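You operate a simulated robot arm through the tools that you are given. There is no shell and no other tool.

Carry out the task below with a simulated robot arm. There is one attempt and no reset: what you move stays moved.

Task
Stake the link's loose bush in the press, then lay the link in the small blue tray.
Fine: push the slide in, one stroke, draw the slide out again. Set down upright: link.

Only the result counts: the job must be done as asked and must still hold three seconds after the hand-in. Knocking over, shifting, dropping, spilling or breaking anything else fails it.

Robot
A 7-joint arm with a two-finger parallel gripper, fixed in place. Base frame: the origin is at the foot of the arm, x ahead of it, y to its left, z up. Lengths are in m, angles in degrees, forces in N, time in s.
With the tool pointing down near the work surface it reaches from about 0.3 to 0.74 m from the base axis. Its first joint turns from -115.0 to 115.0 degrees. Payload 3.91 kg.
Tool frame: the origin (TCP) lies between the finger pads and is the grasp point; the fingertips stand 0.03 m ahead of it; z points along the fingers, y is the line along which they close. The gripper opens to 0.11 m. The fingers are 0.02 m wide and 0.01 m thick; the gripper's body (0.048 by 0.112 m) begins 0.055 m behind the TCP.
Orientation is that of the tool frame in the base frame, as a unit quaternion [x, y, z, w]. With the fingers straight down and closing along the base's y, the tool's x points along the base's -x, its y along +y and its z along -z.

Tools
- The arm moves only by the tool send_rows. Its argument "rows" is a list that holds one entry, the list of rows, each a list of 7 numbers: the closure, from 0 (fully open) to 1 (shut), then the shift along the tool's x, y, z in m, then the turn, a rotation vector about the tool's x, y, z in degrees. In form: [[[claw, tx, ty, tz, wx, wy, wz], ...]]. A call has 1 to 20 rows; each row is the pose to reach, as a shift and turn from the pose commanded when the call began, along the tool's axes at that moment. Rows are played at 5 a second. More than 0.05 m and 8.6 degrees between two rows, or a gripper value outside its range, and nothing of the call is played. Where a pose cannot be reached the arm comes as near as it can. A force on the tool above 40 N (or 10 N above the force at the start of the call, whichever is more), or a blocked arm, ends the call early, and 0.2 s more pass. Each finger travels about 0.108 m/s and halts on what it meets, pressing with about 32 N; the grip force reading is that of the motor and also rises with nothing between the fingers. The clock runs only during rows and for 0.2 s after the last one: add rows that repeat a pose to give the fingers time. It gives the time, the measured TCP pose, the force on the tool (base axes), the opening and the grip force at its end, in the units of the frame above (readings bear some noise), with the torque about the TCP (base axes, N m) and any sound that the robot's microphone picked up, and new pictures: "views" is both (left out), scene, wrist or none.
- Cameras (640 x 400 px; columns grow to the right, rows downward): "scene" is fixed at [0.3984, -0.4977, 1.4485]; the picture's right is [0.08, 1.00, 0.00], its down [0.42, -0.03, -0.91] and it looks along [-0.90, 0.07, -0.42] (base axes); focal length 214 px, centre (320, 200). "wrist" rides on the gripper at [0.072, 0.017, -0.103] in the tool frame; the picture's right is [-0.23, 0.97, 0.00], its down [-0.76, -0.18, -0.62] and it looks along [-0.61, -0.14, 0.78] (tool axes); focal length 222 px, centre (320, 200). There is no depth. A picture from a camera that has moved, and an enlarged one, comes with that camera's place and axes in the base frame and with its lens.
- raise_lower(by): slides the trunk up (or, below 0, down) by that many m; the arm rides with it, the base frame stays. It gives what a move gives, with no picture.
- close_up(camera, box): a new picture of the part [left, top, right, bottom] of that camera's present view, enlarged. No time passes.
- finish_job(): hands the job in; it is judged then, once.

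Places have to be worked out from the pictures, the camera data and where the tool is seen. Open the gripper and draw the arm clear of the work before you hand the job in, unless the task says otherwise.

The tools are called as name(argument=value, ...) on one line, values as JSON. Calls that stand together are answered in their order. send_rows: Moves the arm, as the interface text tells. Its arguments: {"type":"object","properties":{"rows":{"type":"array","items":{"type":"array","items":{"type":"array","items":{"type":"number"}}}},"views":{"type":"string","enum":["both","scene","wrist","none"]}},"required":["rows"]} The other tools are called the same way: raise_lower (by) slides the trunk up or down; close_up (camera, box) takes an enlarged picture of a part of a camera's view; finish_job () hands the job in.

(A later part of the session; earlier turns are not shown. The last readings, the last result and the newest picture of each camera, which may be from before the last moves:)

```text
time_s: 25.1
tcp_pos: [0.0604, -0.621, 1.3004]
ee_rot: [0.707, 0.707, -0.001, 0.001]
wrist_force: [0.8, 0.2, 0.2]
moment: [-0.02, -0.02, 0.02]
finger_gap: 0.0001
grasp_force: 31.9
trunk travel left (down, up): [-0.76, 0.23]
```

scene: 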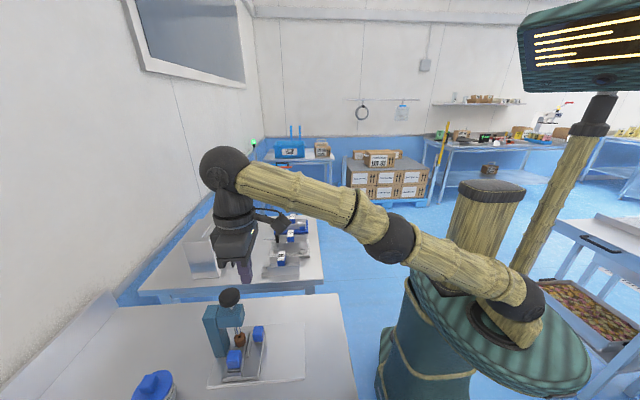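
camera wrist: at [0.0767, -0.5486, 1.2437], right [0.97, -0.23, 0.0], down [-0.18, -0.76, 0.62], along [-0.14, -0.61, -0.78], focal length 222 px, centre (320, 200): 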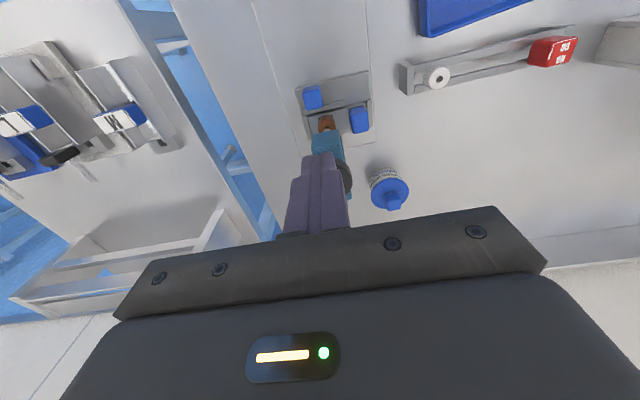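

Now I'll descend straight to about z=1.15 and see where the commanded pose puts me before moving sideways.

send_rows(rows=[[[1, 0, 0, 0.03, 0, 0, 0], [1, 0, 0, 0.06, 0, 0, 0], [1, 0, 0, 0.09, 0, 0, 0], [1, 0, 0, 0.12, 0, 0, 0], [1, 0, 0, 0.145, 0, 0, 0], [1, 0, 0, 0.145, 0, 0, 0]]], views="none")

```text
time_s: 26.5
tcp_pos: [0.0604, -0.6217, 1.1553]
ee_rot: [0.707, 0.707, -0.001, 0.001]
wrist_force: [-0.6, 0.1, 0.3]
moment: [-0.01, 0.0, 0.01]
finger_gap: 0.0
grasp_force: 32.1
trunk travel left (down, up): [-0.76, 0.23]
```

The tool is at (0.060,-0.622,1.155) and reachable. I'll move sideways 41 mm to y≈-0.663 above the knob.

send_rows(rows=[[[1, -0.02, 0, 0, 0, 0, 0], [1, -0.0413, 0, 0.005, 0, 0, 0], [1, -0.0413, 0, 0.015, 0, 0, 0], [1, -0.0413, 0, 0.02, 0, 0, 0], [1, -0.0413, 0, 0.02, 0, 0, 0]]])

close_up(camera="scene", box=[180, 240, 300, 390])

close_up(camera="wrist", box=[270, 100, 410, 220])

```text
time_s: 27.7
tcp_pos: [0.0603, -0.6632, 1.1363]
ee_rot: [0.707, 0.707, 0.0, 0.001]
wrist_force: [0.1, 0.3, -0.9]
moment: [0.01, -0.02, -0.03]
finger_gap: 0.0004
grasp_force: 32.0
trunk travel left (down, up): [-0.76, 0.23]
camera wrist: at [0.077, -0.5898, 1.2386], right [0.97, -0.23, 0.0], down [-0.18, -0.76, 0.62], along [-0.14, -0.61, -0.78], focal length 222 px, centre (320, 200)
```

scene: 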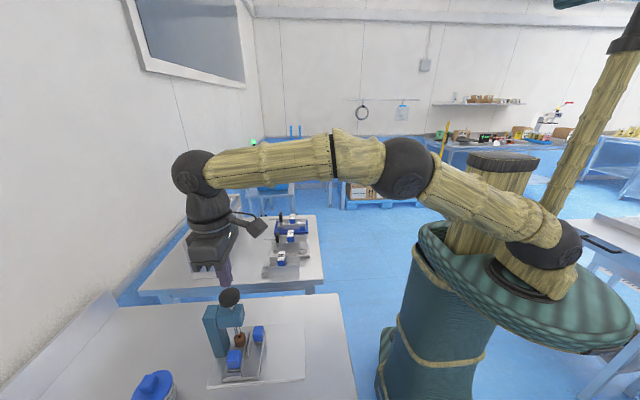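
wrist: 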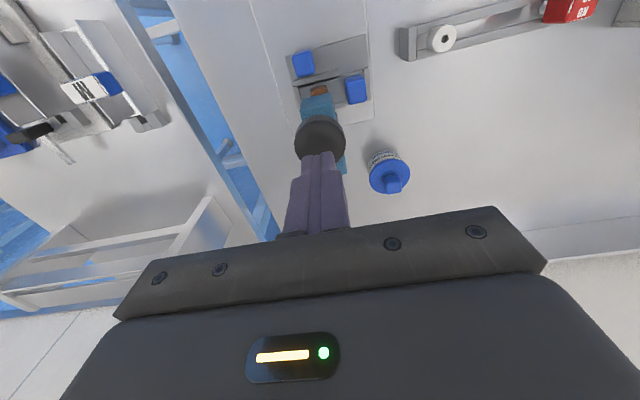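

```text
2.67 times, centred on (240, 315) of scene
camera zoom: at [0.3984, -0.4977, 1.4485], right [0.08, 1.0, 0.0], down [0.42, -0.03, -0.91], along [-0.9, 0.07, -0.42], focal length 572 px, centre (533, -107)
```

zoom: 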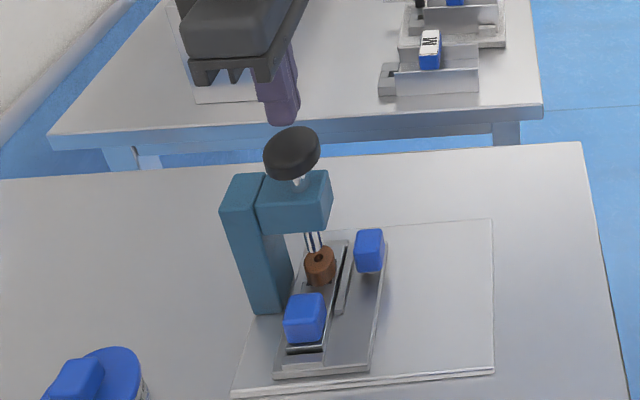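

```text
3.33 times, centred on (340, 160) of wrist
camera zoom: at [0.077, -0.5898, 1.2386], right [0.97, -0.23, 0.0], down [-0.18, -0.76, 0.62], along [-0.14, -0.61, -0.78], focal length 740 px, centre (253, 333)
```

zoom: 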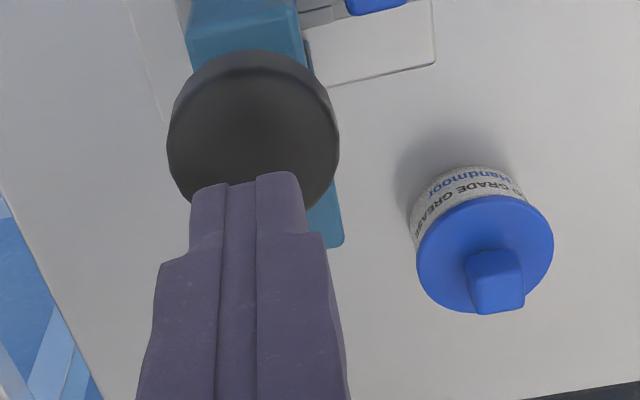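

The knob top is centred at about (0.061,-0.660) under the fingertips. I'll press down slowly in one continuous stroke and let the force limit or the rows end it.

send_rows(rows=[[[1, 0.002, 0, 0.008, 0, 0, 0], [1, 0.002, 0, 0.016, 0, 0, 0], [1, 0.002, 0, 0.021, 0, 0, 0], [1, 0.002, 0, 0.0235, 0, 0, 0], [1, 0.002, 0, 0.026, 0, 0, 0], [1, 0.002, 0, 0.0285, 0, 0, 0], [1, 0.002, 0, 0.031, 0, 0, 0], [1, 0.002, 0, 0.0335, 0, 0, 0], [1, 0.002, 0, 0.036, 0, 0, 0], [1, 0.002, 0, 0.0385, 0, 0, 0], [1, 0.002, 0, 0.041, 0, 0, 0], [1, 0.002, 0, 0.0435, 0, 0, 0], [1, 0.002, 0, 0.046, 0, 0, 0], [1, 0.002, 0, 0.0485, 0, 0, 0], [1, 0.002, 0, 0.0485, 0, 0, 0]]])

close_up(camera="scene", box=[180, 240, 300, 390])

```text
time_s: 30.9
tcp_pos: [0.0601, -0.6599, 1.0909]
ee_rot: [0.707, 0.707, -0.003, 0.003]
wrist_force: [3.1, -8.0, 30.8]
moment: [0.0, -0.15, -0.13]
finger_gap: 0.0
grasp_force: 31.8
trunk travel left (down, up): [-0.76, 0.23]
camera wrist: at [0.0766, -0.587, 1.1933], right [0.97, -0.23, 0.0], down [-0.18, -0.76, 0.63], along [-0.14, -0.61, -0.78], focal length 222 px, centre (320, 200)
```

scene: 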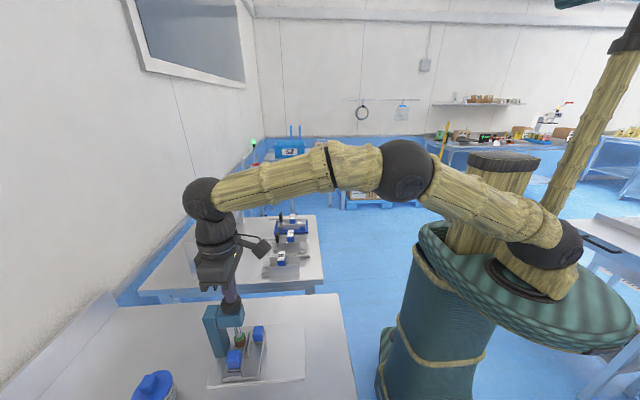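
wrist: 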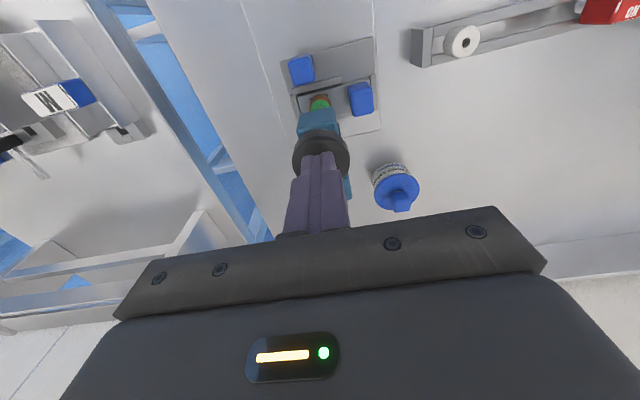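

```text
2.67 times, centred on (240, 315) of scene
camera zoom: at [0.3984, -0.4977, 1.4485], right [0.08, 1.0, 0.0], down [0.42, -0.03, -0.91], along [-0.9, 0.07, -0.42], focal length 572 px, centre (533, -107)
```

zoom: 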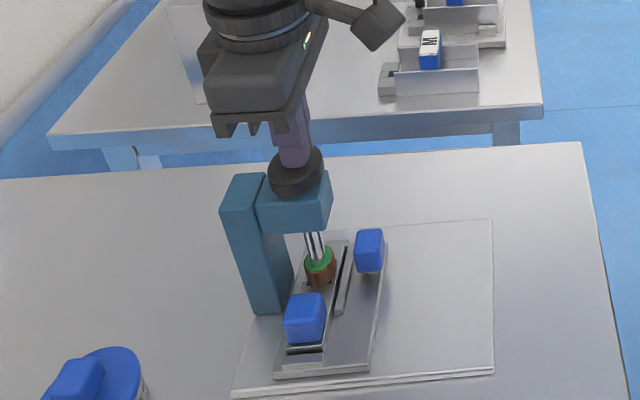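

The bush now shows a green top ring under the ram, with 31 N on the tool. I'll look closer before lifting off.

close_up(camera="scene", box=[220, 320, 270, 380])

close_up(camera="wrist", box=[280, 50, 390, 130])

```text
6.67 times, centred on (245, 350) of scene
camera zoom: at [0.3984, -0.4977, 1.4485], right [0.08, 1.0, 0.0], down [0.42, -0.03, -0.91], along [-0.9, 0.07, -0.42], focal length 1430 px, centre (820, -800)
```

zoom: 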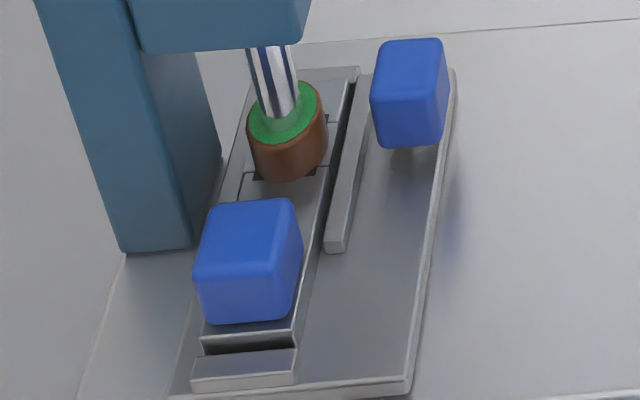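

```text
5.00 times, centred on (335, 90) of wrist
camera zoom: at [0.0766, -0.587, 1.1933], right [0.97, -0.23, 0.0], down [-0.18, -0.76, 0.63], along [-0.14, -0.61, -0.78], focal length 1111 px, centre (245, 750)
```

zoom: 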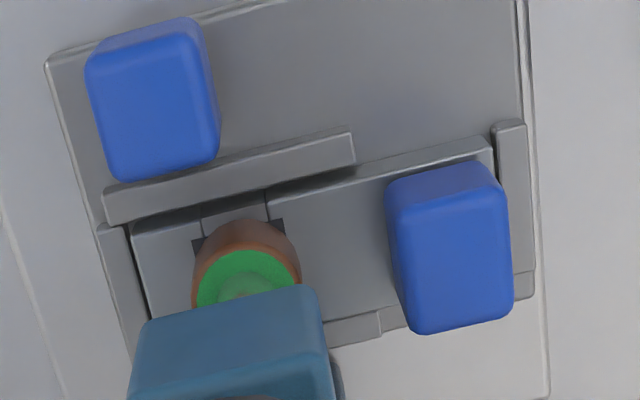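

The green ring means the bush is staked. I'll lift straight up, ending the single stroke, and clear the knob.

send_rows(rows=[[[1, 0, 0, -0.006, 0, 0, 0], [1, 0, 0, -0.014, 0, 0, 0], [1, 0, 0, -0.024, 0, 0, 0], [1, 0, 0, -0.04, 0, 0, 0], [1, 0, 0, -0.065, 0, 0, 0], [1, 0, 0, -0.09, 0, 0, 0], [1, 0.03, 0, -0.1, 0, 0, 0], [1, 0.06, 0, -0.1, 0, 0, 0], [1, 0.09, 0, -0.1, 0, 0, 0], [0.8, 0.12, 0, -0.1, 0, 0, 0], [0.6, 0.13, -0.008, -0.1, 0, 0, 0], [0.5, 0.13, -0.008, -0.1, 0, 0, 0], [0.5, 0.13, -0.008, -0.1, 0, 0, 0]]])

close_up(camera="scene", box=[190, 275, 310, 395])

close_up(camera="wrist", box=[270, 80, 410, 220])

```text
time_s: 33.7
tcp_pos: [0.0511, -0.531, 1.1869]
ee_rot: [0.707, 0.707, 0.0, 0.0]
wrist_force: [-0.5, 0.5, 0.2]
moment: [-0.02, 0.0, 0.0]
finger_gap: 0.0551
grasp_force: 0.1
trunk travel left (down, up): [-0.76, 0.23]
camera wrist: at [0.0685, -0.4578, 1.2904], right [0.97, -0.23, 0.0], down [-0.18, -0.76, 0.62], along [-0.14, -0.61, -0.78], focal length 222 px, centre (320, 200)
```

scene: 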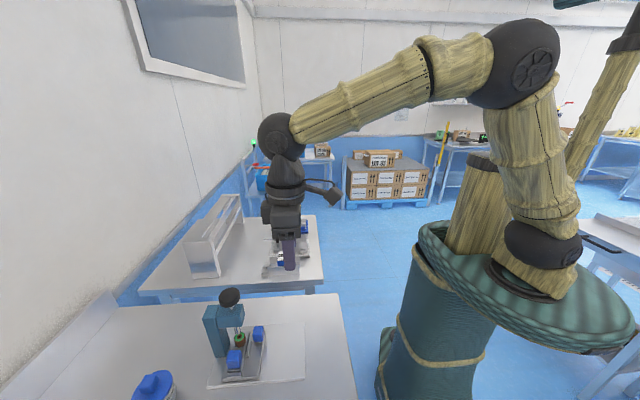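
wrist: 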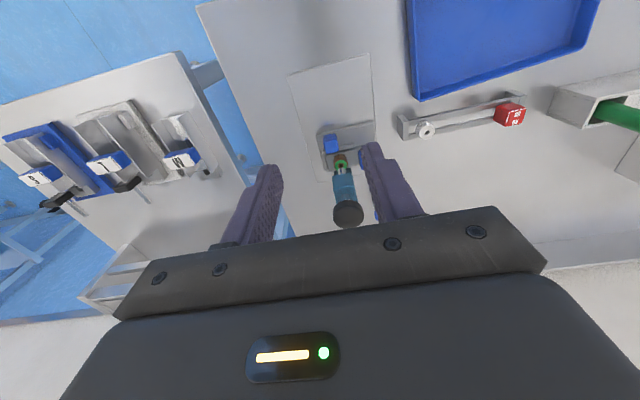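

```text
3.33 times, centred on (250, 335) of scene
camera zoom: at [0.3984, -0.4977, 1.4485], right [0.08, 1.0, 0.0], down [0.42, -0.03, -0.91], along [-0.9, 0.07, -0.42], focal length 715 px, centre (553, -250)
```

zoom: 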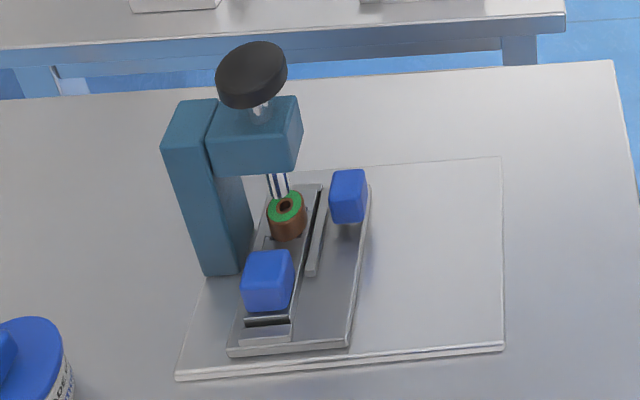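

```text
2.86 times, centred on (340, 150) of wrist
camera zoom: at [0.0685, -0.4578, 1.2904], right [0.97, -0.23, 0.0], down [-0.18, -0.76, 0.62], along [-0.14, -0.61, -0.78], focal length 635 px, centre (263, 343)
```

zoom: 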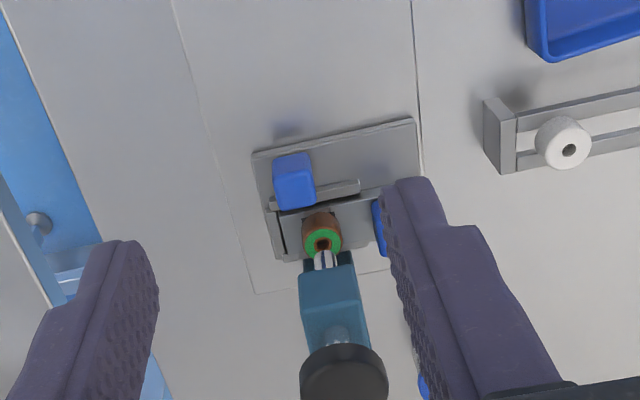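

The ram has retracted and the bush ring is green. I'll lower the trunk back to the earlier level before regripping the slide handle at about (0.0505,-0.620).

raise_lower(by=-0.16)

```text
time_s: 35.6
tcp_pos: [0.0524, -0.5306, 1.0287]
ee_rot: [0.707, 0.707, -0.001, 0.0]
wrist_force: [0.5, 0.0, 0.6]
moment: [0.0, 0.04, 0.0]
finger_gap: 0.0551
grasp_force: 0.0
trunk travel left (down, up): [-0.6, 0.39]
```

I'll tilt 20° again and move to the pre-grasp point above the handle.

send_rows(rows=[[[0.5, 0, 0, 0, 0, -7, 0], [0.5, 0, -0.0005, 0, 0, -14, 0], [0.5, -0.01, -0.001, 0, 0, -20, 0], [0.5, -0.03, -0.001, 0.003, 0, -20, 0], [0.5, -0.05, -0.001, 0.006, 0, -20, 0], [0.5, -0.057, -0.001, 0.006, 0, -20, 0], [0.5, -0.057, -0.001, 0.006, 0, -20, 0]]])

close_up(camera="wrist", box=[260, 60, 400, 150])

```text
time_s: 37.2
tcp_pos: [0.0513, -0.5881, 1.0214]
ee_rot: [0.697, 0.696, -0.123, 0.123]
wrist_force: [-0.9, -0.5, 0.2]
moment: [-0.03, -0.01, -0.02]
finger_gap: 0.0548
grasp_force: 0.2
trunk travel left (down, up): [-0.6, 0.39]
camera wrist: at [0.068, -0.4845, 1.0936], right [0.97, -0.21, 0.08], down [-0.18, -0.5, 0.85], along [-0.14, -0.84, -0.53], focal length 222 px, centre (320, 200)
```

scene: 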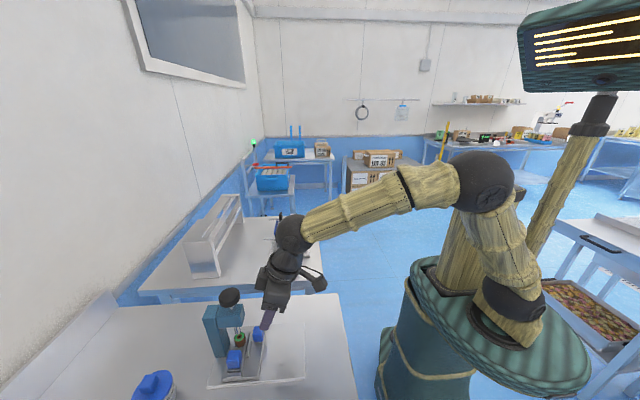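
wrist: 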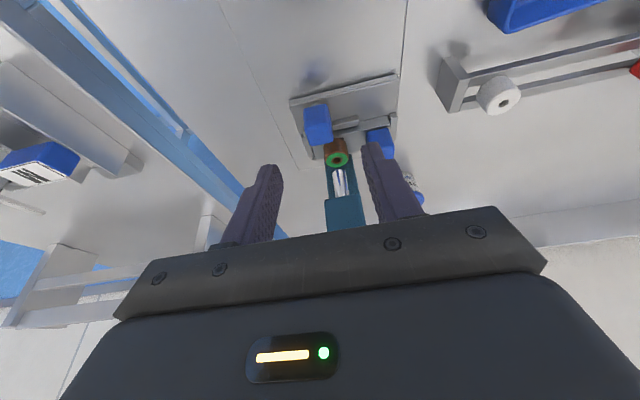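

```text
4.44 times, centred on (330, 105) of wrist
camera zoom: at [0.068, -0.4845, 1.0936], right [0.97, -0.21, 0.08], down [-0.18, -0.5, 0.85], along [-0.14, -0.84, -0.53], focal length 987 px, centre (276, 622)
```

zoom: 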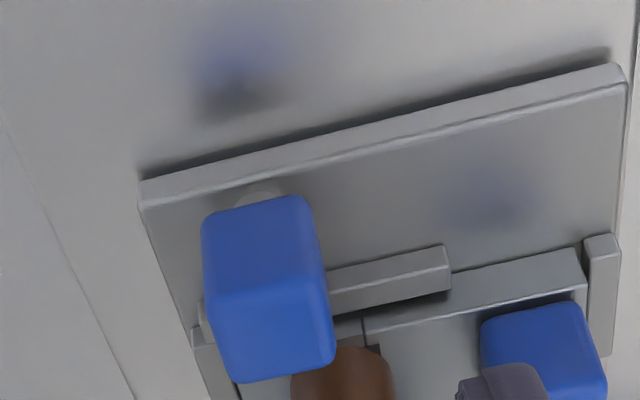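

The handle is aligned exactly as at the first grasp. I'll descend along the tool axis and close on it.

send_rows(rows=[[[0.5, 0, -0.001, 0.02, 0, 0, 0], [0.5, 0, -0.001, 0.045, 0, 0, 0], [0.5, 0, -0.001, 0.068, 0, 0, 0], [0.5, 0, -0.001, 0.083, 0, 0, 0], [0.5, 0, -0.001, 0.083, 0, 0, 0], [0.6, 0, -0.001, 0.083, 0, 0, 0], [0.7, 0, -0.001, 0.083, 0, 0, 0], [0.8, 0, -0.001, 0.083, 0, 0, 0], [0.9, 0, -0.001, 0.083, 0, 0, 0], [0.9, 0, -0.001, 0.083, 0, 0, 0]]])

```text
time_s: 39.4
tcp_pos: [0.0492, -0.6151, 0.9442]
ee_rot: [0.696, 0.696, -0.124, 0.124]
wrist_force: [-0.6, 0.9, -1.4]
moment: [-0.22, -0.09, -0.03]
finger_gap: 0.0239
grasp_force: 45.1
trunk travel left (down, up): [-0.6, 0.39]
camera wrist: at [0.0664, -0.5126, 1.0155], right [0.97, -0.21, 0.08], down [-0.18, -0.5, 0.85], along [-0.14, -0.84, -0.53], focal length 222 px, centre (320, 200)
```

scene: 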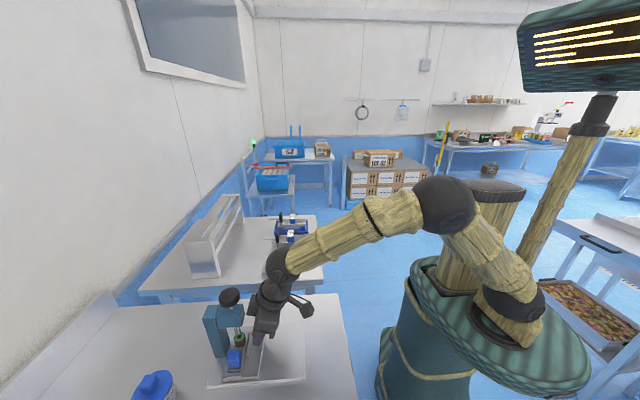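
wrist: 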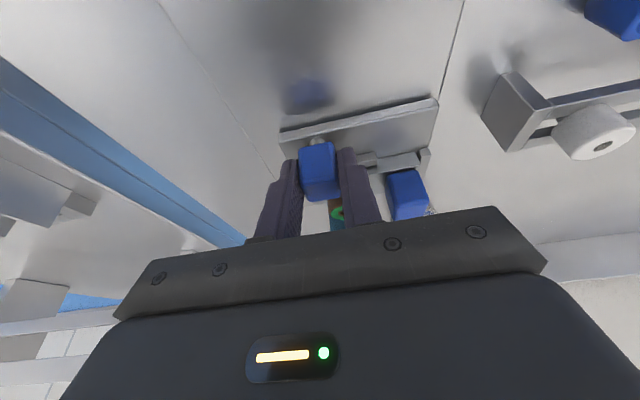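

The handle is gripped again. I'll draw the slide out slowly toward +y to just short of its original position.

send_rows(rows=[[[0.9, 0.0028, 0, -0.001, 0, 0, 0], [0.9, 0.0085, 0, -0.0031, 0, 0, 0], [0.9, 0.016, 0, -0.0058, 0, 0, 0], [0.9, 0.0235, 0, -0.0086, 0, 0, 0], [0.9, 0.031, 0, -0.0113, 0, 0, 0], [0.9, 0.0385, 0, -0.014, 0, 0, 0], [0.9, 0.046, 0, -0.0168, 0, 0, 0], [0.9, 0.0536, 0, -0.0195, 0, 0, 0], [0.9, 0.0611, 0, -0.0223, 0, 0, 0], [0.9, 0.0667, 0, -0.0243, 0, 0, 0], [0.9, 0.0705, 0, -0.0257, 0, 0, 0], [0.9, 0.0724, 0, -0.0263, 0, 0, 0], [0.9, 0.0724, 0, -0.0263, 0, 0, 0]]], views="scene")

```text
time_s: 42.2
tcp_pos: [0.0515, -0.5382, 0.9431]
ee_rot: [0.696, 0.697, -0.122, 0.123]
wrist_force: [-3.0, 0.0, -4.8]
moment: [-0.66, -0.15, -0.11]
finger_gap: 0.0245
grasp_force: 45.0
trunk travel left (down, up): [-0.6, 0.39]
```

scene: 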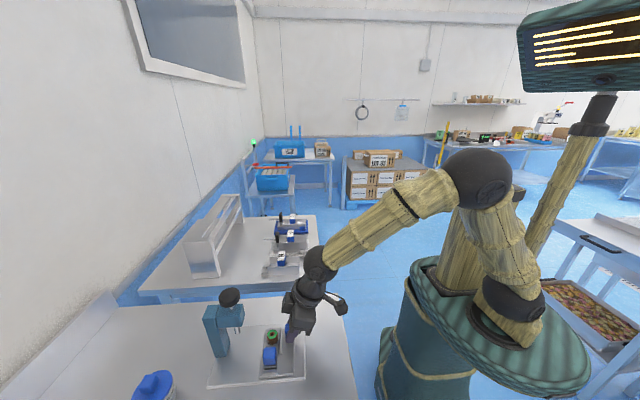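

About 4 mm remains to the original position. I'll creep until the out stop is felt.

send_rows(rows=[[[0.9, 0.0014, 0, -0.0005, 0, 0, 0], [0.9, 0.0028, 0, -0.001, 0, 0, 0], [0.9, 0.0042, 0, -0.0015, 0, 0, 0], [0.9, 0.0056, 0, -0.002, 0, 0, 0], [0.9, 0.0056, 0, -0.002, 0, 0, 0]]], views="scene")

close_up(camera="scene", box=[190, 275, 330, 395])

```text
time_s: 43.4
tcp_pos: [0.0508, -0.5363, 0.9441]
ee_rot: [0.696, 0.696, -0.125, 0.123]
wrist_force: [-2.5, -20.5, -1.8]
moment: [-0.1, -0.27, 0.14]
finger_gap: 0.0238
grasp_force: 44.7
trunk travel left (down, up): [-0.6, 0.39]
```

scene: 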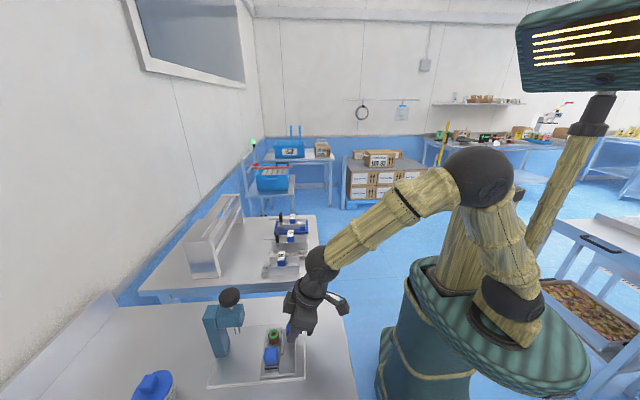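

```text
3.33 times, centred on (260, 335) of scene
camera zoom: at [0.3984, -0.4977, 1.4485], right [0.08, 1.0, 0.0], down [0.42, -0.03, -0.91], along [-0.9, 0.07, -0.42], focal length 715 px, centre (520, -250)
```

zoom: 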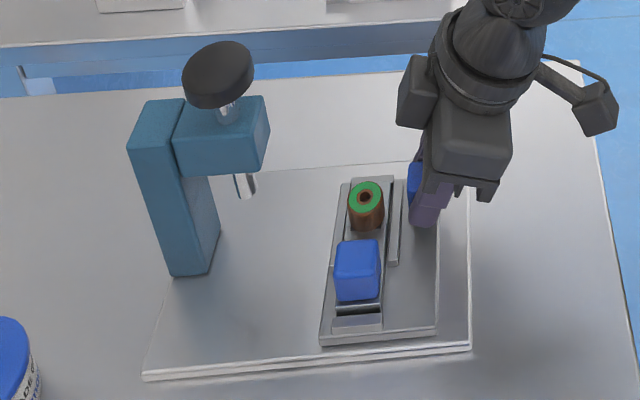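

A stop force of 20 N confirms the slide is fully out, and the ring is green. I'll relax, release the handle, back off along the tool axis, then straighten up.

send_rows(rows=[[[0.9, -0.0033, 0, 0.0012, 0, 0, 0], [0.75, -0.0033, 0, 0.0012, 0, 0, 0], [0.6, -0.0033, 0, 0.0012, 0, 0, 0], [0.5, -0.0033, 0, 0.0012, 0, 0, 0], [0.5, -0.0033, 0, 0.0012, 0, 0, 0], [0.5, -0.0033, 0, -0.02, 0, 0, 0], [0.5, -0.0033, 0, -0.05, 0, 0, 0], [0.5, -0.0033, 0, -0.08, 0, 0, 0], [0.5, -0.0033, 0, -0.1, 0, 5, 0], [0.5, -0.0033, 0.01, -0.1, 0, 12, 0], [0.5, -0.0033, 0.02, -0.1, 0, 20, 0], [0.5, -0.0033, 0.02, -0.1, 0, 20, 0]]])

close_up(camera="wrist", box=[270, 80, 410, 220])

```text
time_s: 46.0
tcp_pos: [0.0701, -0.501, 1.0395]
ee_rot: [0.708, 0.706, -0.001, 0.0]
wrist_force: [-0.1, 0.4, 0.1]
moment: [0.01, -0.02, -0.01]
finger_gap: 0.0549
grasp_force: 0.0
trunk travel left (down, up): [-0.6, 0.39]
camera wrist: at [0.0867, -0.429, 1.1419], right [0.97, -0.23, 0.0], down [-0.18, -0.76, 0.62], along [-0.14, -0.61, -0.78], focal length 222 px, centre (320, 200)
```

scene: 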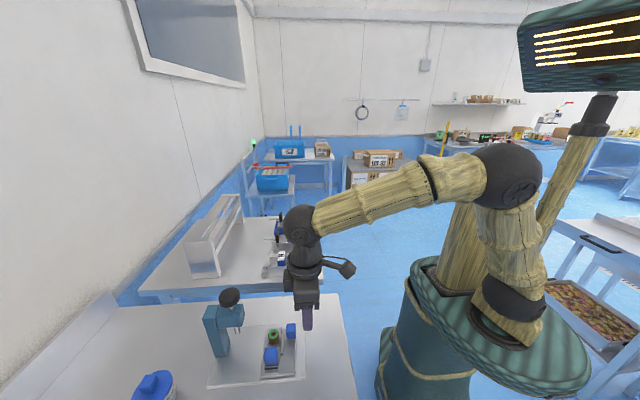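
wrist: 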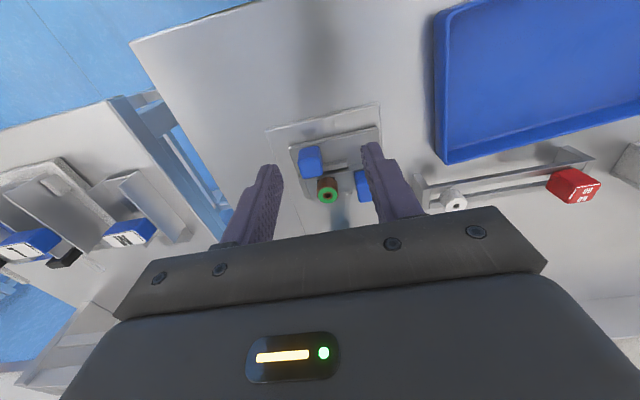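

```text
2.86 times, centred on (340, 150) of wrist
camera zoom: at [0.0867, -0.429, 1.1419], right [0.97, -0.23, 0.0], down [-0.18, -0.76, 0.62], along [-0.14, -0.61, -0.78], focal length 635 px, centre (263, 343)
```

zoom: 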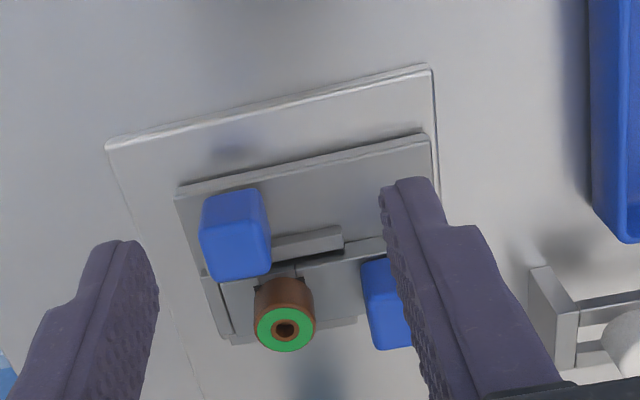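

Now I'll move over the link's lug at (0.1045,-0.583), still above everything, with the fingers narrowed to about 35 mm so one fits between lug and bush.

send_rows(rows=[[[0.6, -0.02, 0.02, 0, 0, 0, 0], [0.68, -0.05, 0.0344, 0, 0, 0, 0], [0.68, -0.07, 0.0344, 0, 0, 0, 0], [0.68, -0.082, 0.0344, 0.01, 0, 0, 0], [0.68, -0.082, 0.0344, 0.02, 0, 0, 0], [0.68, -0.082, 0.0344, 0.02, 0, 0, 0]]])

close_up(camera="wrist", box=[270, 100, 390, 220])

close_up(camera="scene", box=[220, 275, 330, 385])

```text
time_s: 47.4
tcp_pos: [0.1048, -0.584, 1.0185]
ee_rot: [0.707, 0.707, 0.0, 0.001]
wrist_force: [0.2, -0.5, 1.2]
moment: [0.0, -0.01, -0.01]
finger_gap: 0.0352
grasp_force: 0.2
trunk travel left (down, up): [-0.6, 0.39]
camera wrist: at [0.121, -0.5114, 1.121], right [0.97, -0.23, 0.0], down [-0.18, -0.76, 0.62], along [-0.14, -0.61, -0.78], focal length 222 px, centre (320, 200)
```

scene: 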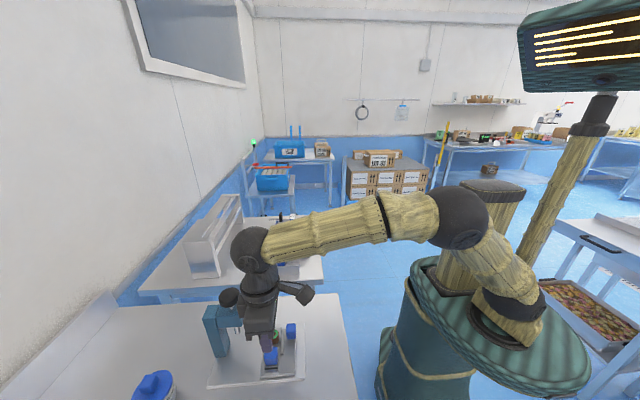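
wrist: 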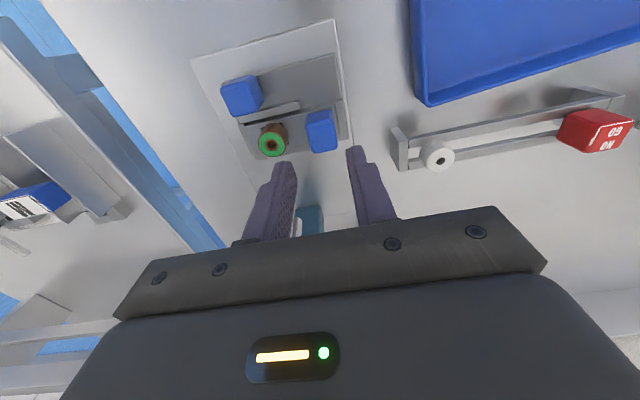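

```text
3.33 times, centred on (330, 160) of wrist
camera zoom: at [0.121, -0.5114, 1.121], right [0.97, -0.23, 0.0], down [-0.18, -0.76, 0.62], along [-0.14, -0.61, -0.78], focal length 740 px, centre (287, 333)
```

zoom: 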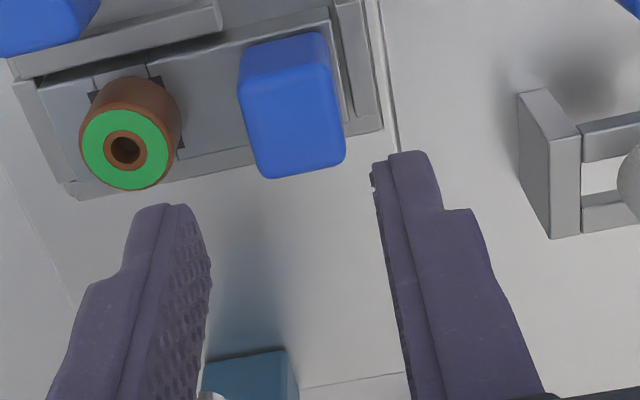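

```text
3.64 times, centred on (275, 330) of scene
camera zoom: at [0.3984, -0.4977, 1.4485], right [0.08, 1.0, 0.0], down [0.42, -0.03, -0.91], along [-0.9, 0.07, -0.42], focal length 780 px, centre (484, -273)
```

zoom: 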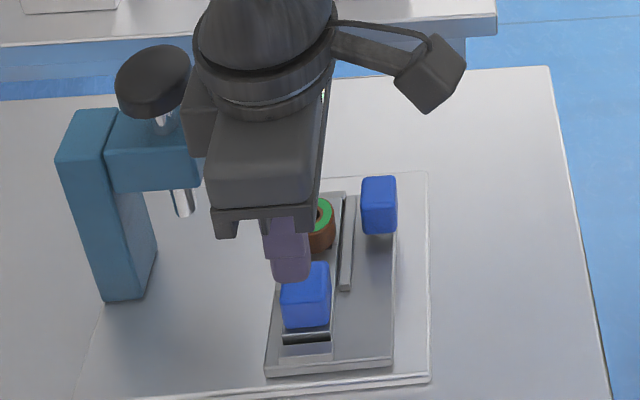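

The lug now measures centre x≈0.1065, y≈-0.584, with bar top z≈0.917, so I'll shift +1.5 mm in x. I'll descend to TCP z≈0.951 (tips ~4 mm above the bar), stopping before closing.

send_rows(rows=[[[0.68, 0, 0.0015, 0.01, 0, 0, 0], [0.68, 0, 0.0015, 0.025, 0, 0, 0], [0.68, 0, 0.0015, 0.04, 0, 0, 0], [0.68, 0, 0.0015, 0.052, 0, 0, 0], [0.68, 0, 0.0015, 0.06, 0, 0, 0], [0.68, 0, 0.0015, 0.067, 0, 0, 0], [0.68, 0, 0.0015, 0.067, 0, 0, 0]]])

close_up(camera="wrist", box=[250, 100, 390, 220])

close_up(camera="scene", box=[220, 295, 310, 385])

```text
time_s: 49.0
tcp_pos: [0.1053, -0.5836, 0.951]
ee_rot: [0.707, 0.707, -0.001, 0.001]
wrist_force: [0.1, 0.2, -0.3]
moment: [0.03, 0.05, 0.03]
finger_gap: 0.0351
grasp_force: 0.1
trunk travel left (down, up): [-0.6, 0.39]
camera wrist: at [0.1222, -0.5114, 1.0542], right [0.97, -0.23, 0.0], down [-0.18, -0.76, 0.62], along [-0.14, -0.61, -0.78], focal length 222 px, centre (320, 200)
```

scene: 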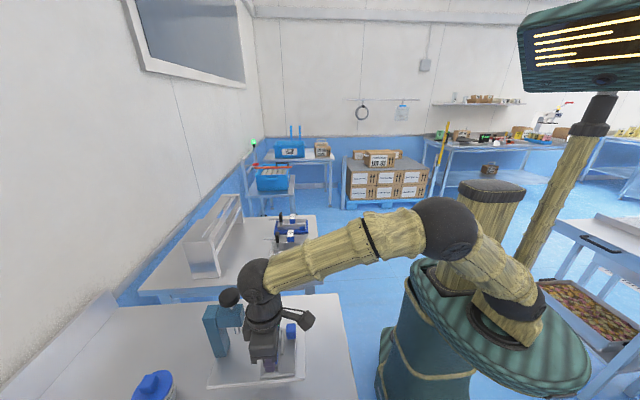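
wrist: 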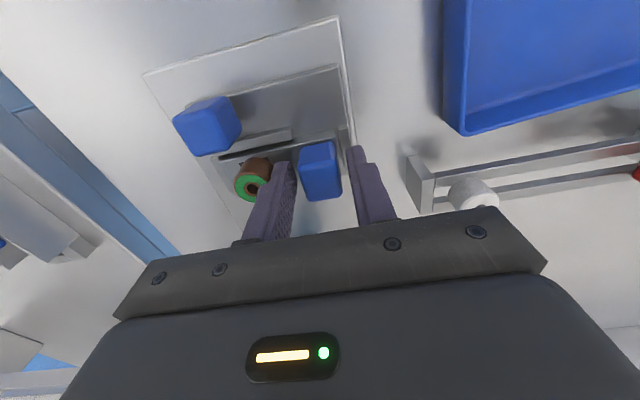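

```text
3.33 times, centred on (320, 160) of wrist
camera zoom: at [0.1222, -0.5114, 1.0542], right [0.97, -0.23, 0.0], down [-0.18, -0.76, 0.62], along [-0.14, -0.61, -0.78], focal length 740 px, centre (320, 333)
```

zoom: 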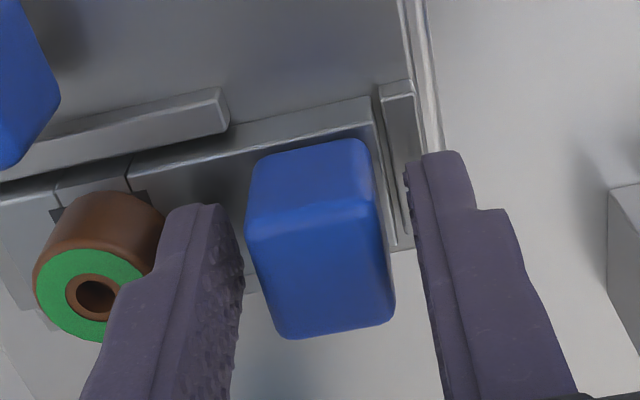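

```text
4.44 times, centred on (265, 340) of scene
camera zoom: at [0.3984, -0.4977, 1.4485], right [0.08, 1.0, 0.0], down [0.42, -0.03, -0.91], along [-0.9, 0.07, -0.42], focal length 953 px, centre (564, -422)
```

zoom: 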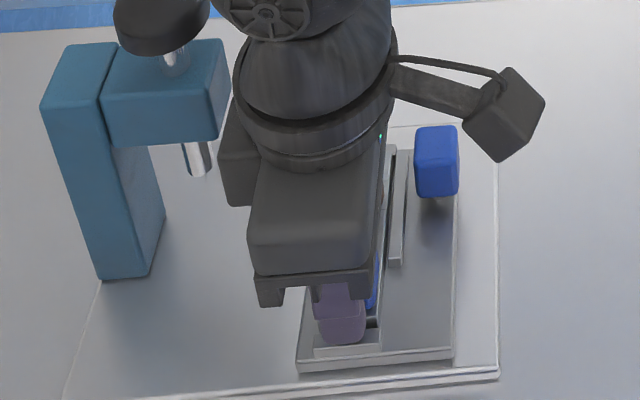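

The lug is between the fingers, clear of the bush. I'll close on it.

send_rows(rows=[[[0.72, 0, 0, 0, 0, 0, 0], [0.77, 0, 0, 0, 0, 0, 0], [0.83, 0, 0, 0, 0, 0, 0], [0.9, 0, 0, 0, 0, 0, 0], [0.9, 0, 0, 0, 0, 0, 0]]], views="wrist")

close_up(camera="wrist", box=[250, 100, 390, 220])

```text
time_s: 50.2
tcp_pos: [0.1061, -0.5843, 0.9517]
ee_rot: [0.707, 0.707, 0.0, 0.001]
wrist_force: [1.5, 0.1, -0.2]
moment: [0.02, -0.04, 0.0]
finger_gap: 0.0235
grasp_force: 32.0
trunk travel left (down, up): [-0.6, 0.39]
camera wrist: at [0.1223, -0.5114, 1.0545], right [0.97, -0.23, 0.0], down [-0.18, -0.76, 0.62], along [-0.14, -0.61, -0.78], focal length 222 px, centre (320, 200)
```

wrist: 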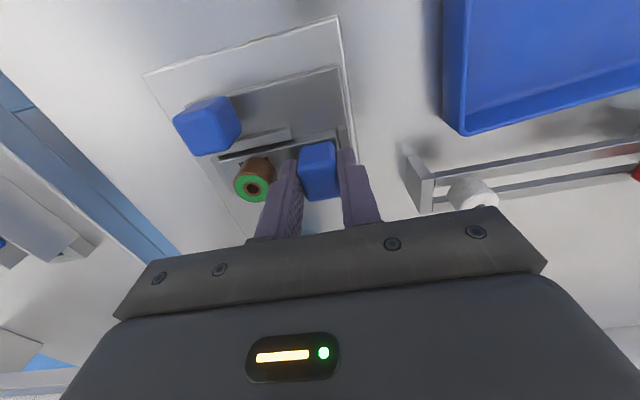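

```text
3.33 times, centred on (320, 160) of wrist
camera zoom: at [0.1223, -0.5114, 1.0545], right [0.97, -0.23, 0.0], down [-0.18, -0.76, 0.62], along [-0.14, -0.61, -0.78], focal length 740 px, centre (320, 333)
```

zoom: 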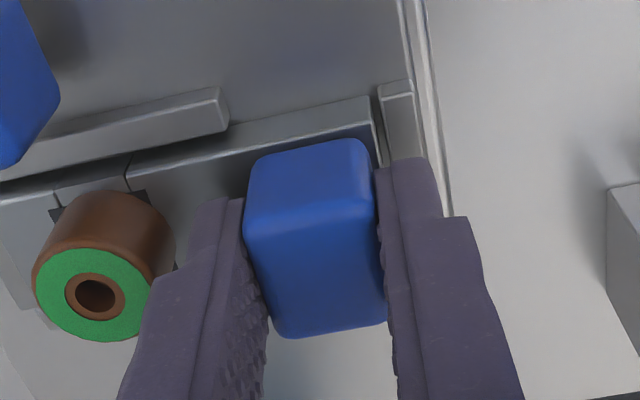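

The lug is gripped (23.5 mm, minimal side force). I'll lift slowly straight up and check that the link comes free of the nest.

send_rows(rows=[[[0.9, 0, 0, -0.003, 0, 0, 0], [0.9, 0, 0, -0.007, 0, 0, 0], [0.9, 0, 0, -0.012, 0, 0, 0], [0.9, 0, 0, -0.018, 0, 0, 0], [0.9, 0, 0, -0.026, 0, 0, 0], [0.9, 0, 0, -0.036, 0, 0, 0], [0.9, 0, 0, -0.048, 0, 0, 0], [0.9, 0, 0, -0.06, 0, 0, 0], [0.9, 0, 0, -0.06, 0, 0, 0]]])

close_up(camera="wrist", box=[230, 80, 390, 220])

close_up(camera="scene", box=[200, 275, 320, 395])

```text
time_s: 52.2
tcp_pos: [0.1062, -0.5848, 1.0111]
ee_rot: [0.707, 0.707, -0.001, 0.0]
wrist_force: [0.5, 0.3, -2.3]
moment: [-0.01, -0.03, 0.0]
finger_gap: 0.0235
grasp_force: 31.7
trunk travel left (down, up): [-0.6, 0.39]
camera wrist: at [0.1225, -0.5117, 1.1144], right [0.97, -0.23, 0.0], down [-0.18, -0.76, 0.62], along [-0.14, -0.61, -0.78], focal length 222 px, centre (320, 200)
```

scene: 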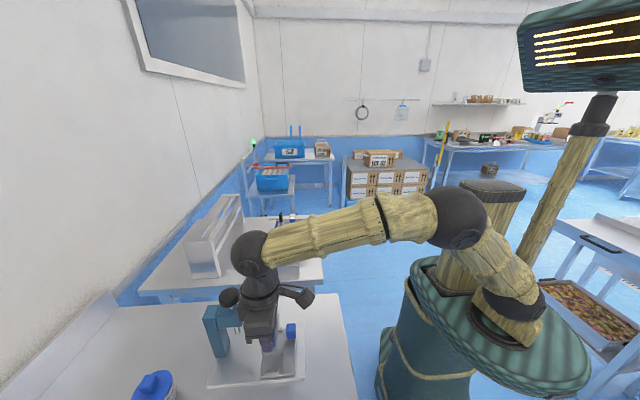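
wrist: 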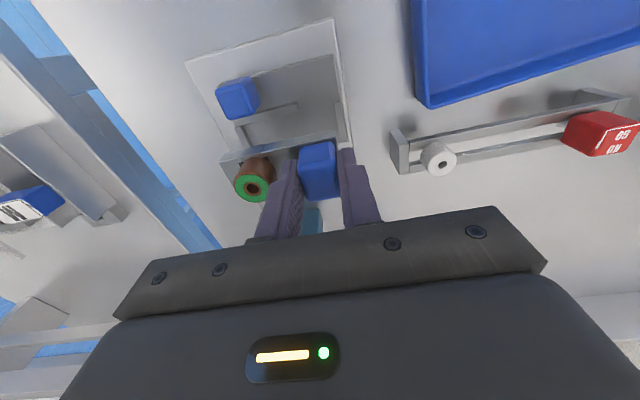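

```text
2.86 times, centred on (310, 150) of wrist
camera zoom: at [0.1225, -0.5117, 1.1144], right [0.97, -0.23, 0.0], down [-0.18, -0.76, 0.62], along [-0.14, -0.61, -0.78], focal length 635 px, centre (349, 343)
```

zoom: 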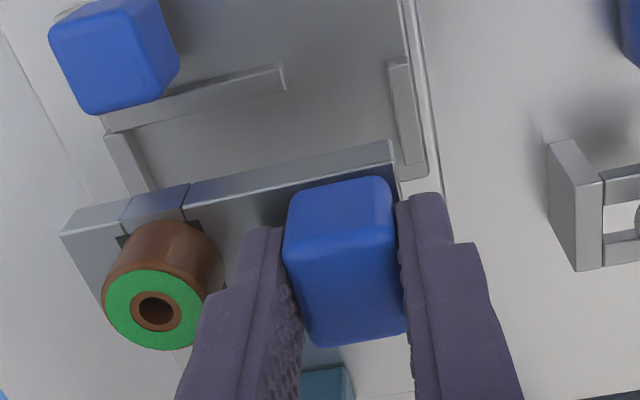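

```text
3.33 times, centred on (260, 335) of scene
camera zoom: at [0.3984, -0.4977, 1.4485], right [0.08, 1.0, 0.0], down [0.42, -0.03, -0.91], along [-0.9, 0.07, -0.42], focal length 715 px, centre (520, -250)
```

zoom: 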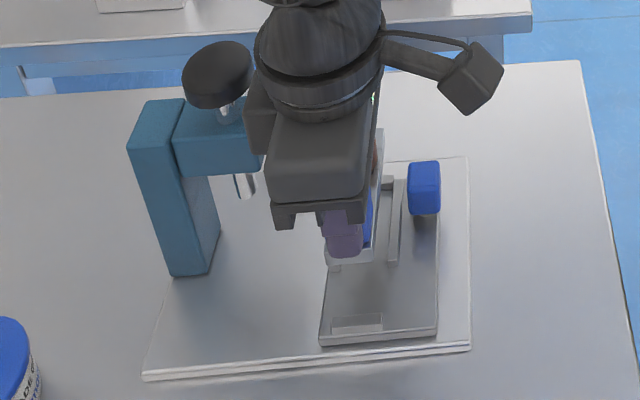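

The link is lifted level and the slide is empty. The tray centre is near (0.315,-0.505), and the link extends about 66 mm to -x of the grip. I'll carry it at z≈1.04 to above (0.34,-0.505).

send_rows(rows=[[[0.9, 0, 0, -0.015, 0, 0, 0], [0.9, 0, 0.005, -0.03, 0, 0, 0], [0.9, 0.005, 0.02, -0.03, 0, 0, 0], [0.9, 0.012, 0.045, -0.03, 0, 0, 0], [0.9, 0.021, 0.07, -0.03, 0, 0, 0], [0.9, 0.03, 0.095, -0.03, 0, 0, 0], [0.9, 0.039, 0.12, -0.03, 0, 0, 0], [0.9, 0.048, 0.145, -0.03, 0, 0, 0], [0.9, 0.057, 0.17, -0.03, 0, 0, 0], [0.9, 0.066, 0.195, -0.03, 0, 0, 0], [0.9, 0.074, 0.218, -0.03, 0, 0, 0], [0.9, 0.079, 0.232, -0.03, 0, 0, 0], [0.9, 0.08, 0.235, -0.03, 0, 0, 0], [0.9, 0.08, 0.235, -0.03, 0, 0, 0]]])

close_up(camera="wrist", box=[200, 40, 440, 220])

```text
time_s: 55.2
tcp_pos: [0.3413, -0.5039, 1.0415]
ee_rot: [0.708, 0.707, 0.0, 0.001]
wrist_force: [0.1, -0.5, -1.4]
moment: [-0.01, -0.04, 0.01]
finger_gap: 0.0234
grasp_force: 32.3
trunk travel left (down, up): [-0.6, 0.39]
camera wrist: at [0.358, -0.4313, 1.1442], right [0.97, -0.23, 0.0], down [-0.18, -0.76, 0.62], along [-0.14, -0.61, -0.78], focal length 222 px, centre (320, 200)
```

scene: 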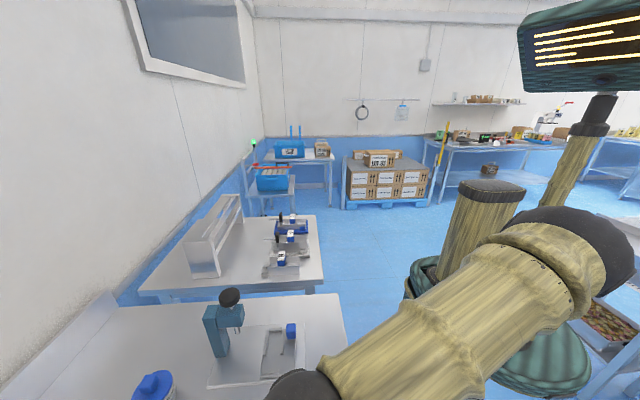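
wrist: 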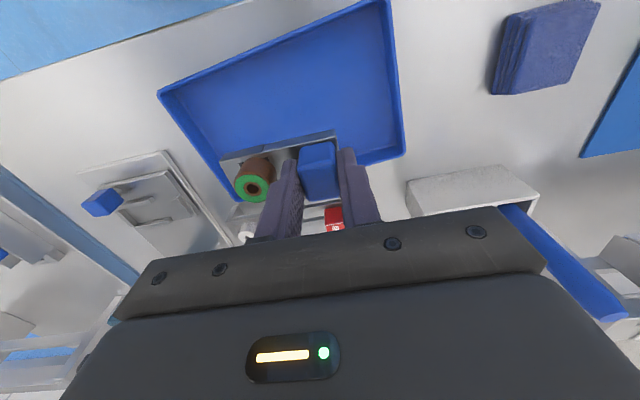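

```text
2.22 times, centred on (320, 130) of wrist
camera zoom: at [0.358, -0.4313, 1.1442], right [0.97, -0.23, 0.0], down [-0.18, -0.76, 0.62], along [-0.14, -0.61, -0.78], focal length 494 px, centre (320, 356)
```

zoom: 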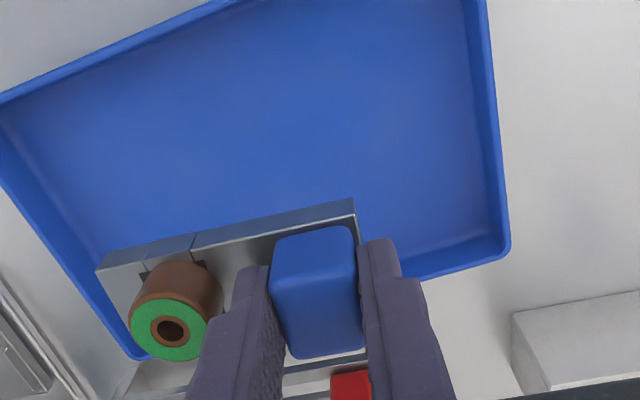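

The link hangs over the tray's middle, which spans about x 0.20–0.43, y -0.59…-0.44 and is empty. I'll lower it to TCP z≈0.945, well above estimated floor contact (~0.926), and check.

send_rows(rows=[[[0.9, 0, 0, 0.02, 0, 0, 0], [0.9, 0, 0, 0.04, 0, 0, 0], [0.9, 0, 0, 0.06, 0, 0, 0], [0.9, 0, 0, 0.078, 0, 0, 0], [0.9, 0, 0, 0.09, 0, 0, 0], [0.9, 0, 0, 0.096, 0, 0, 0], [0.9, 0, 0, 0.096, 0, 0, 0]]])

close_up(camera="wrist", box=[200, 40, 440, 220])

```text
time_s: 56.8
tcp_pos: [0.3406, -0.5047, 0.9451]
ee_rot: [0.707, 0.707, -0.001, 0.001]
wrist_force: [0.5, -0.5, -2.2]
moment: [0.0, -0.06, -0.02]
finger_gap: 0.0234
grasp_force: 32.2
trunk travel left (down, up): [-0.6, 0.39]
camera wrist: at [0.3571, -0.4312, 1.0479], right [0.97, -0.23, 0.0], down [-0.18, -0.76, 0.62], along [-0.14, -0.61, -0.78], focal length 222 px, centre (320, 200)
```

scene: 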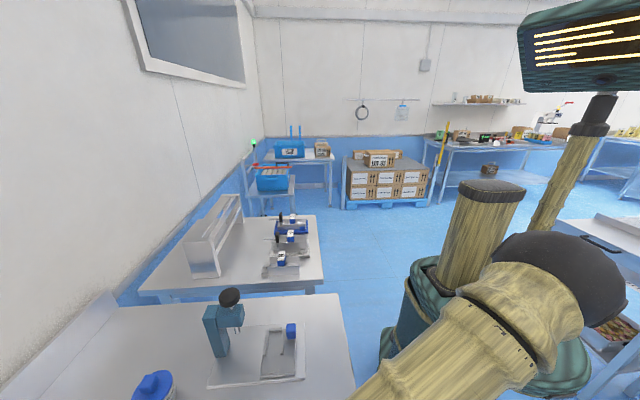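
wrist: 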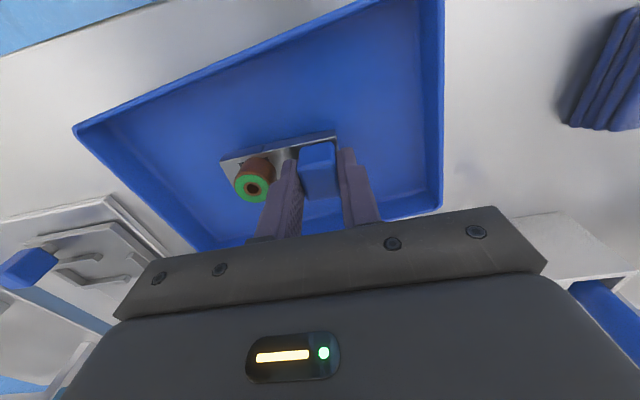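

```text
2.22 times, centred on (320, 130) of wrist
camera zoom: at [0.3571, -0.4312, 1.0479], right [0.97, -0.23, 0.0], down [-0.18, -0.76, 0.62], along [-0.14, -0.61, -0.78], focal length 494 px, centre (320, 356)
```

zoom: 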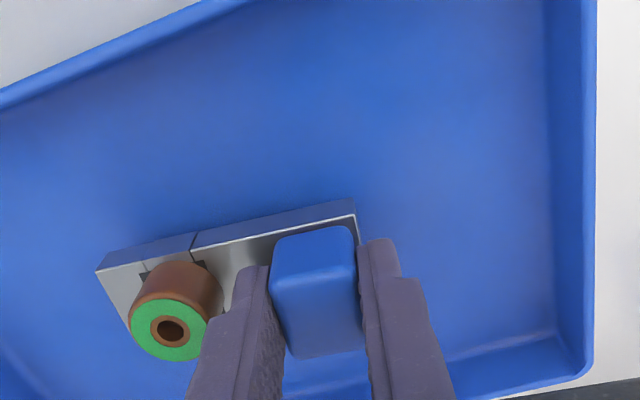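

The link is inside the tray, level and clear of the walls. I'll creep down in small steps to feel for the floor.

send_rows(rows=[[[0.9, 0, 0, 0.003, 0, 0, 0], [0.9, 0, 0, 0.006, 0, 0, 0], [0.9, 0, 0, 0.008, 0, 0, 0], [0.9, 0, 0, 0.01, 0, 0, 0], [0.9, 0, 0, 0.01, 0, 0, 0]]], views="none")

```text
time_s: 58.0
tcp_pos: [0.3415, -0.5041, 0.935]
ee_rot: [0.707, 0.707, 0.0, 0.001]
wrist_force: [0.5, 0.4, -2.8]
moment: [-0.03, -0.01, -0.01]
finger_gap: 0.0236
grasp_force: 31.8
trunk travel left (down, up): [-0.6, 0.39]
```

No contact yet at 0.935, so I'll go another few millimetres.

send_rows(rows=[[[0.9, 0, 0, 0.001, 0, 0, 0], [0.9, 0, 0, 0.002, 0, 0, 0], [0.9, 0, 0, 0.003, 0, 0, 0], [0.9, 0, 0, 0.004, 0, 0, 0], [0.9, 0, 0, 0.004, 0, 0, 0]]], views="wrist")

close_up(camera="wrist", box=[200, 100, 360, 220])

```text
time_s: 59.2
tcp_pos: [0.3406, -0.5034, 0.9344]
ee_rot: [0.707, 0.707, -0.001, 0.003]
wrist_force: [3.7, -3.4, 17.8]
moment: [0.05, 0.08, 0.08]
finger_gap: 0.0235
grasp_force: 32.3
trunk travel left (down, up): [-0.6, 0.39]
camera wrist: at [0.3573, -0.4308, 1.0361], right [0.97, -0.23, 0.0], down [-0.18, -0.76, 0.63], along [-0.14, -0.61, -0.78], focal length 222 px, centre (320, 200)
```

wrist: 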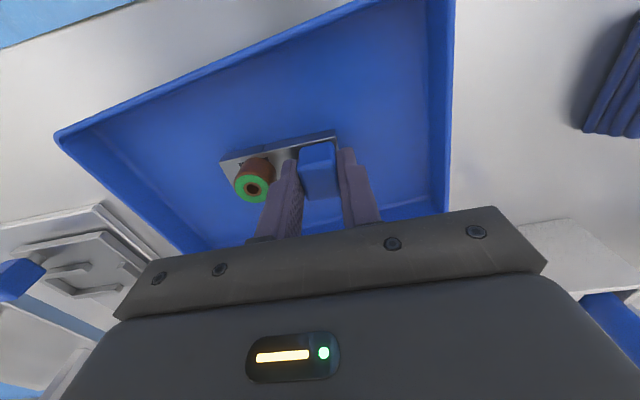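

```text
3.33 times, centred on (280, 160) of wrist
camera zoom: at [0.3573, -0.4308, 1.0361], right [0.97, -0.23, 0.0], down [-0.18, -0.76, 0.63], along [-0.14, -0.61, -0.78], focal length 740 px, centre (453, 333)
```

zoom: 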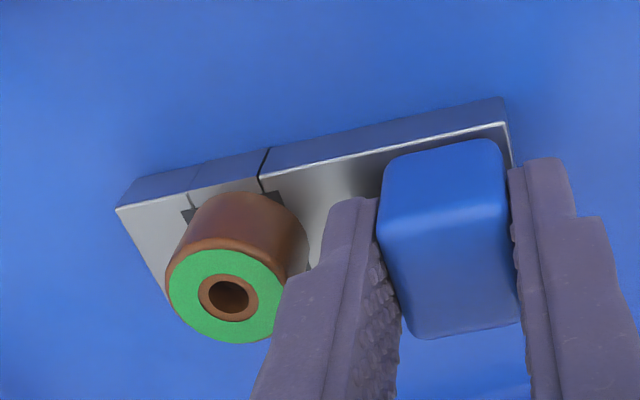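

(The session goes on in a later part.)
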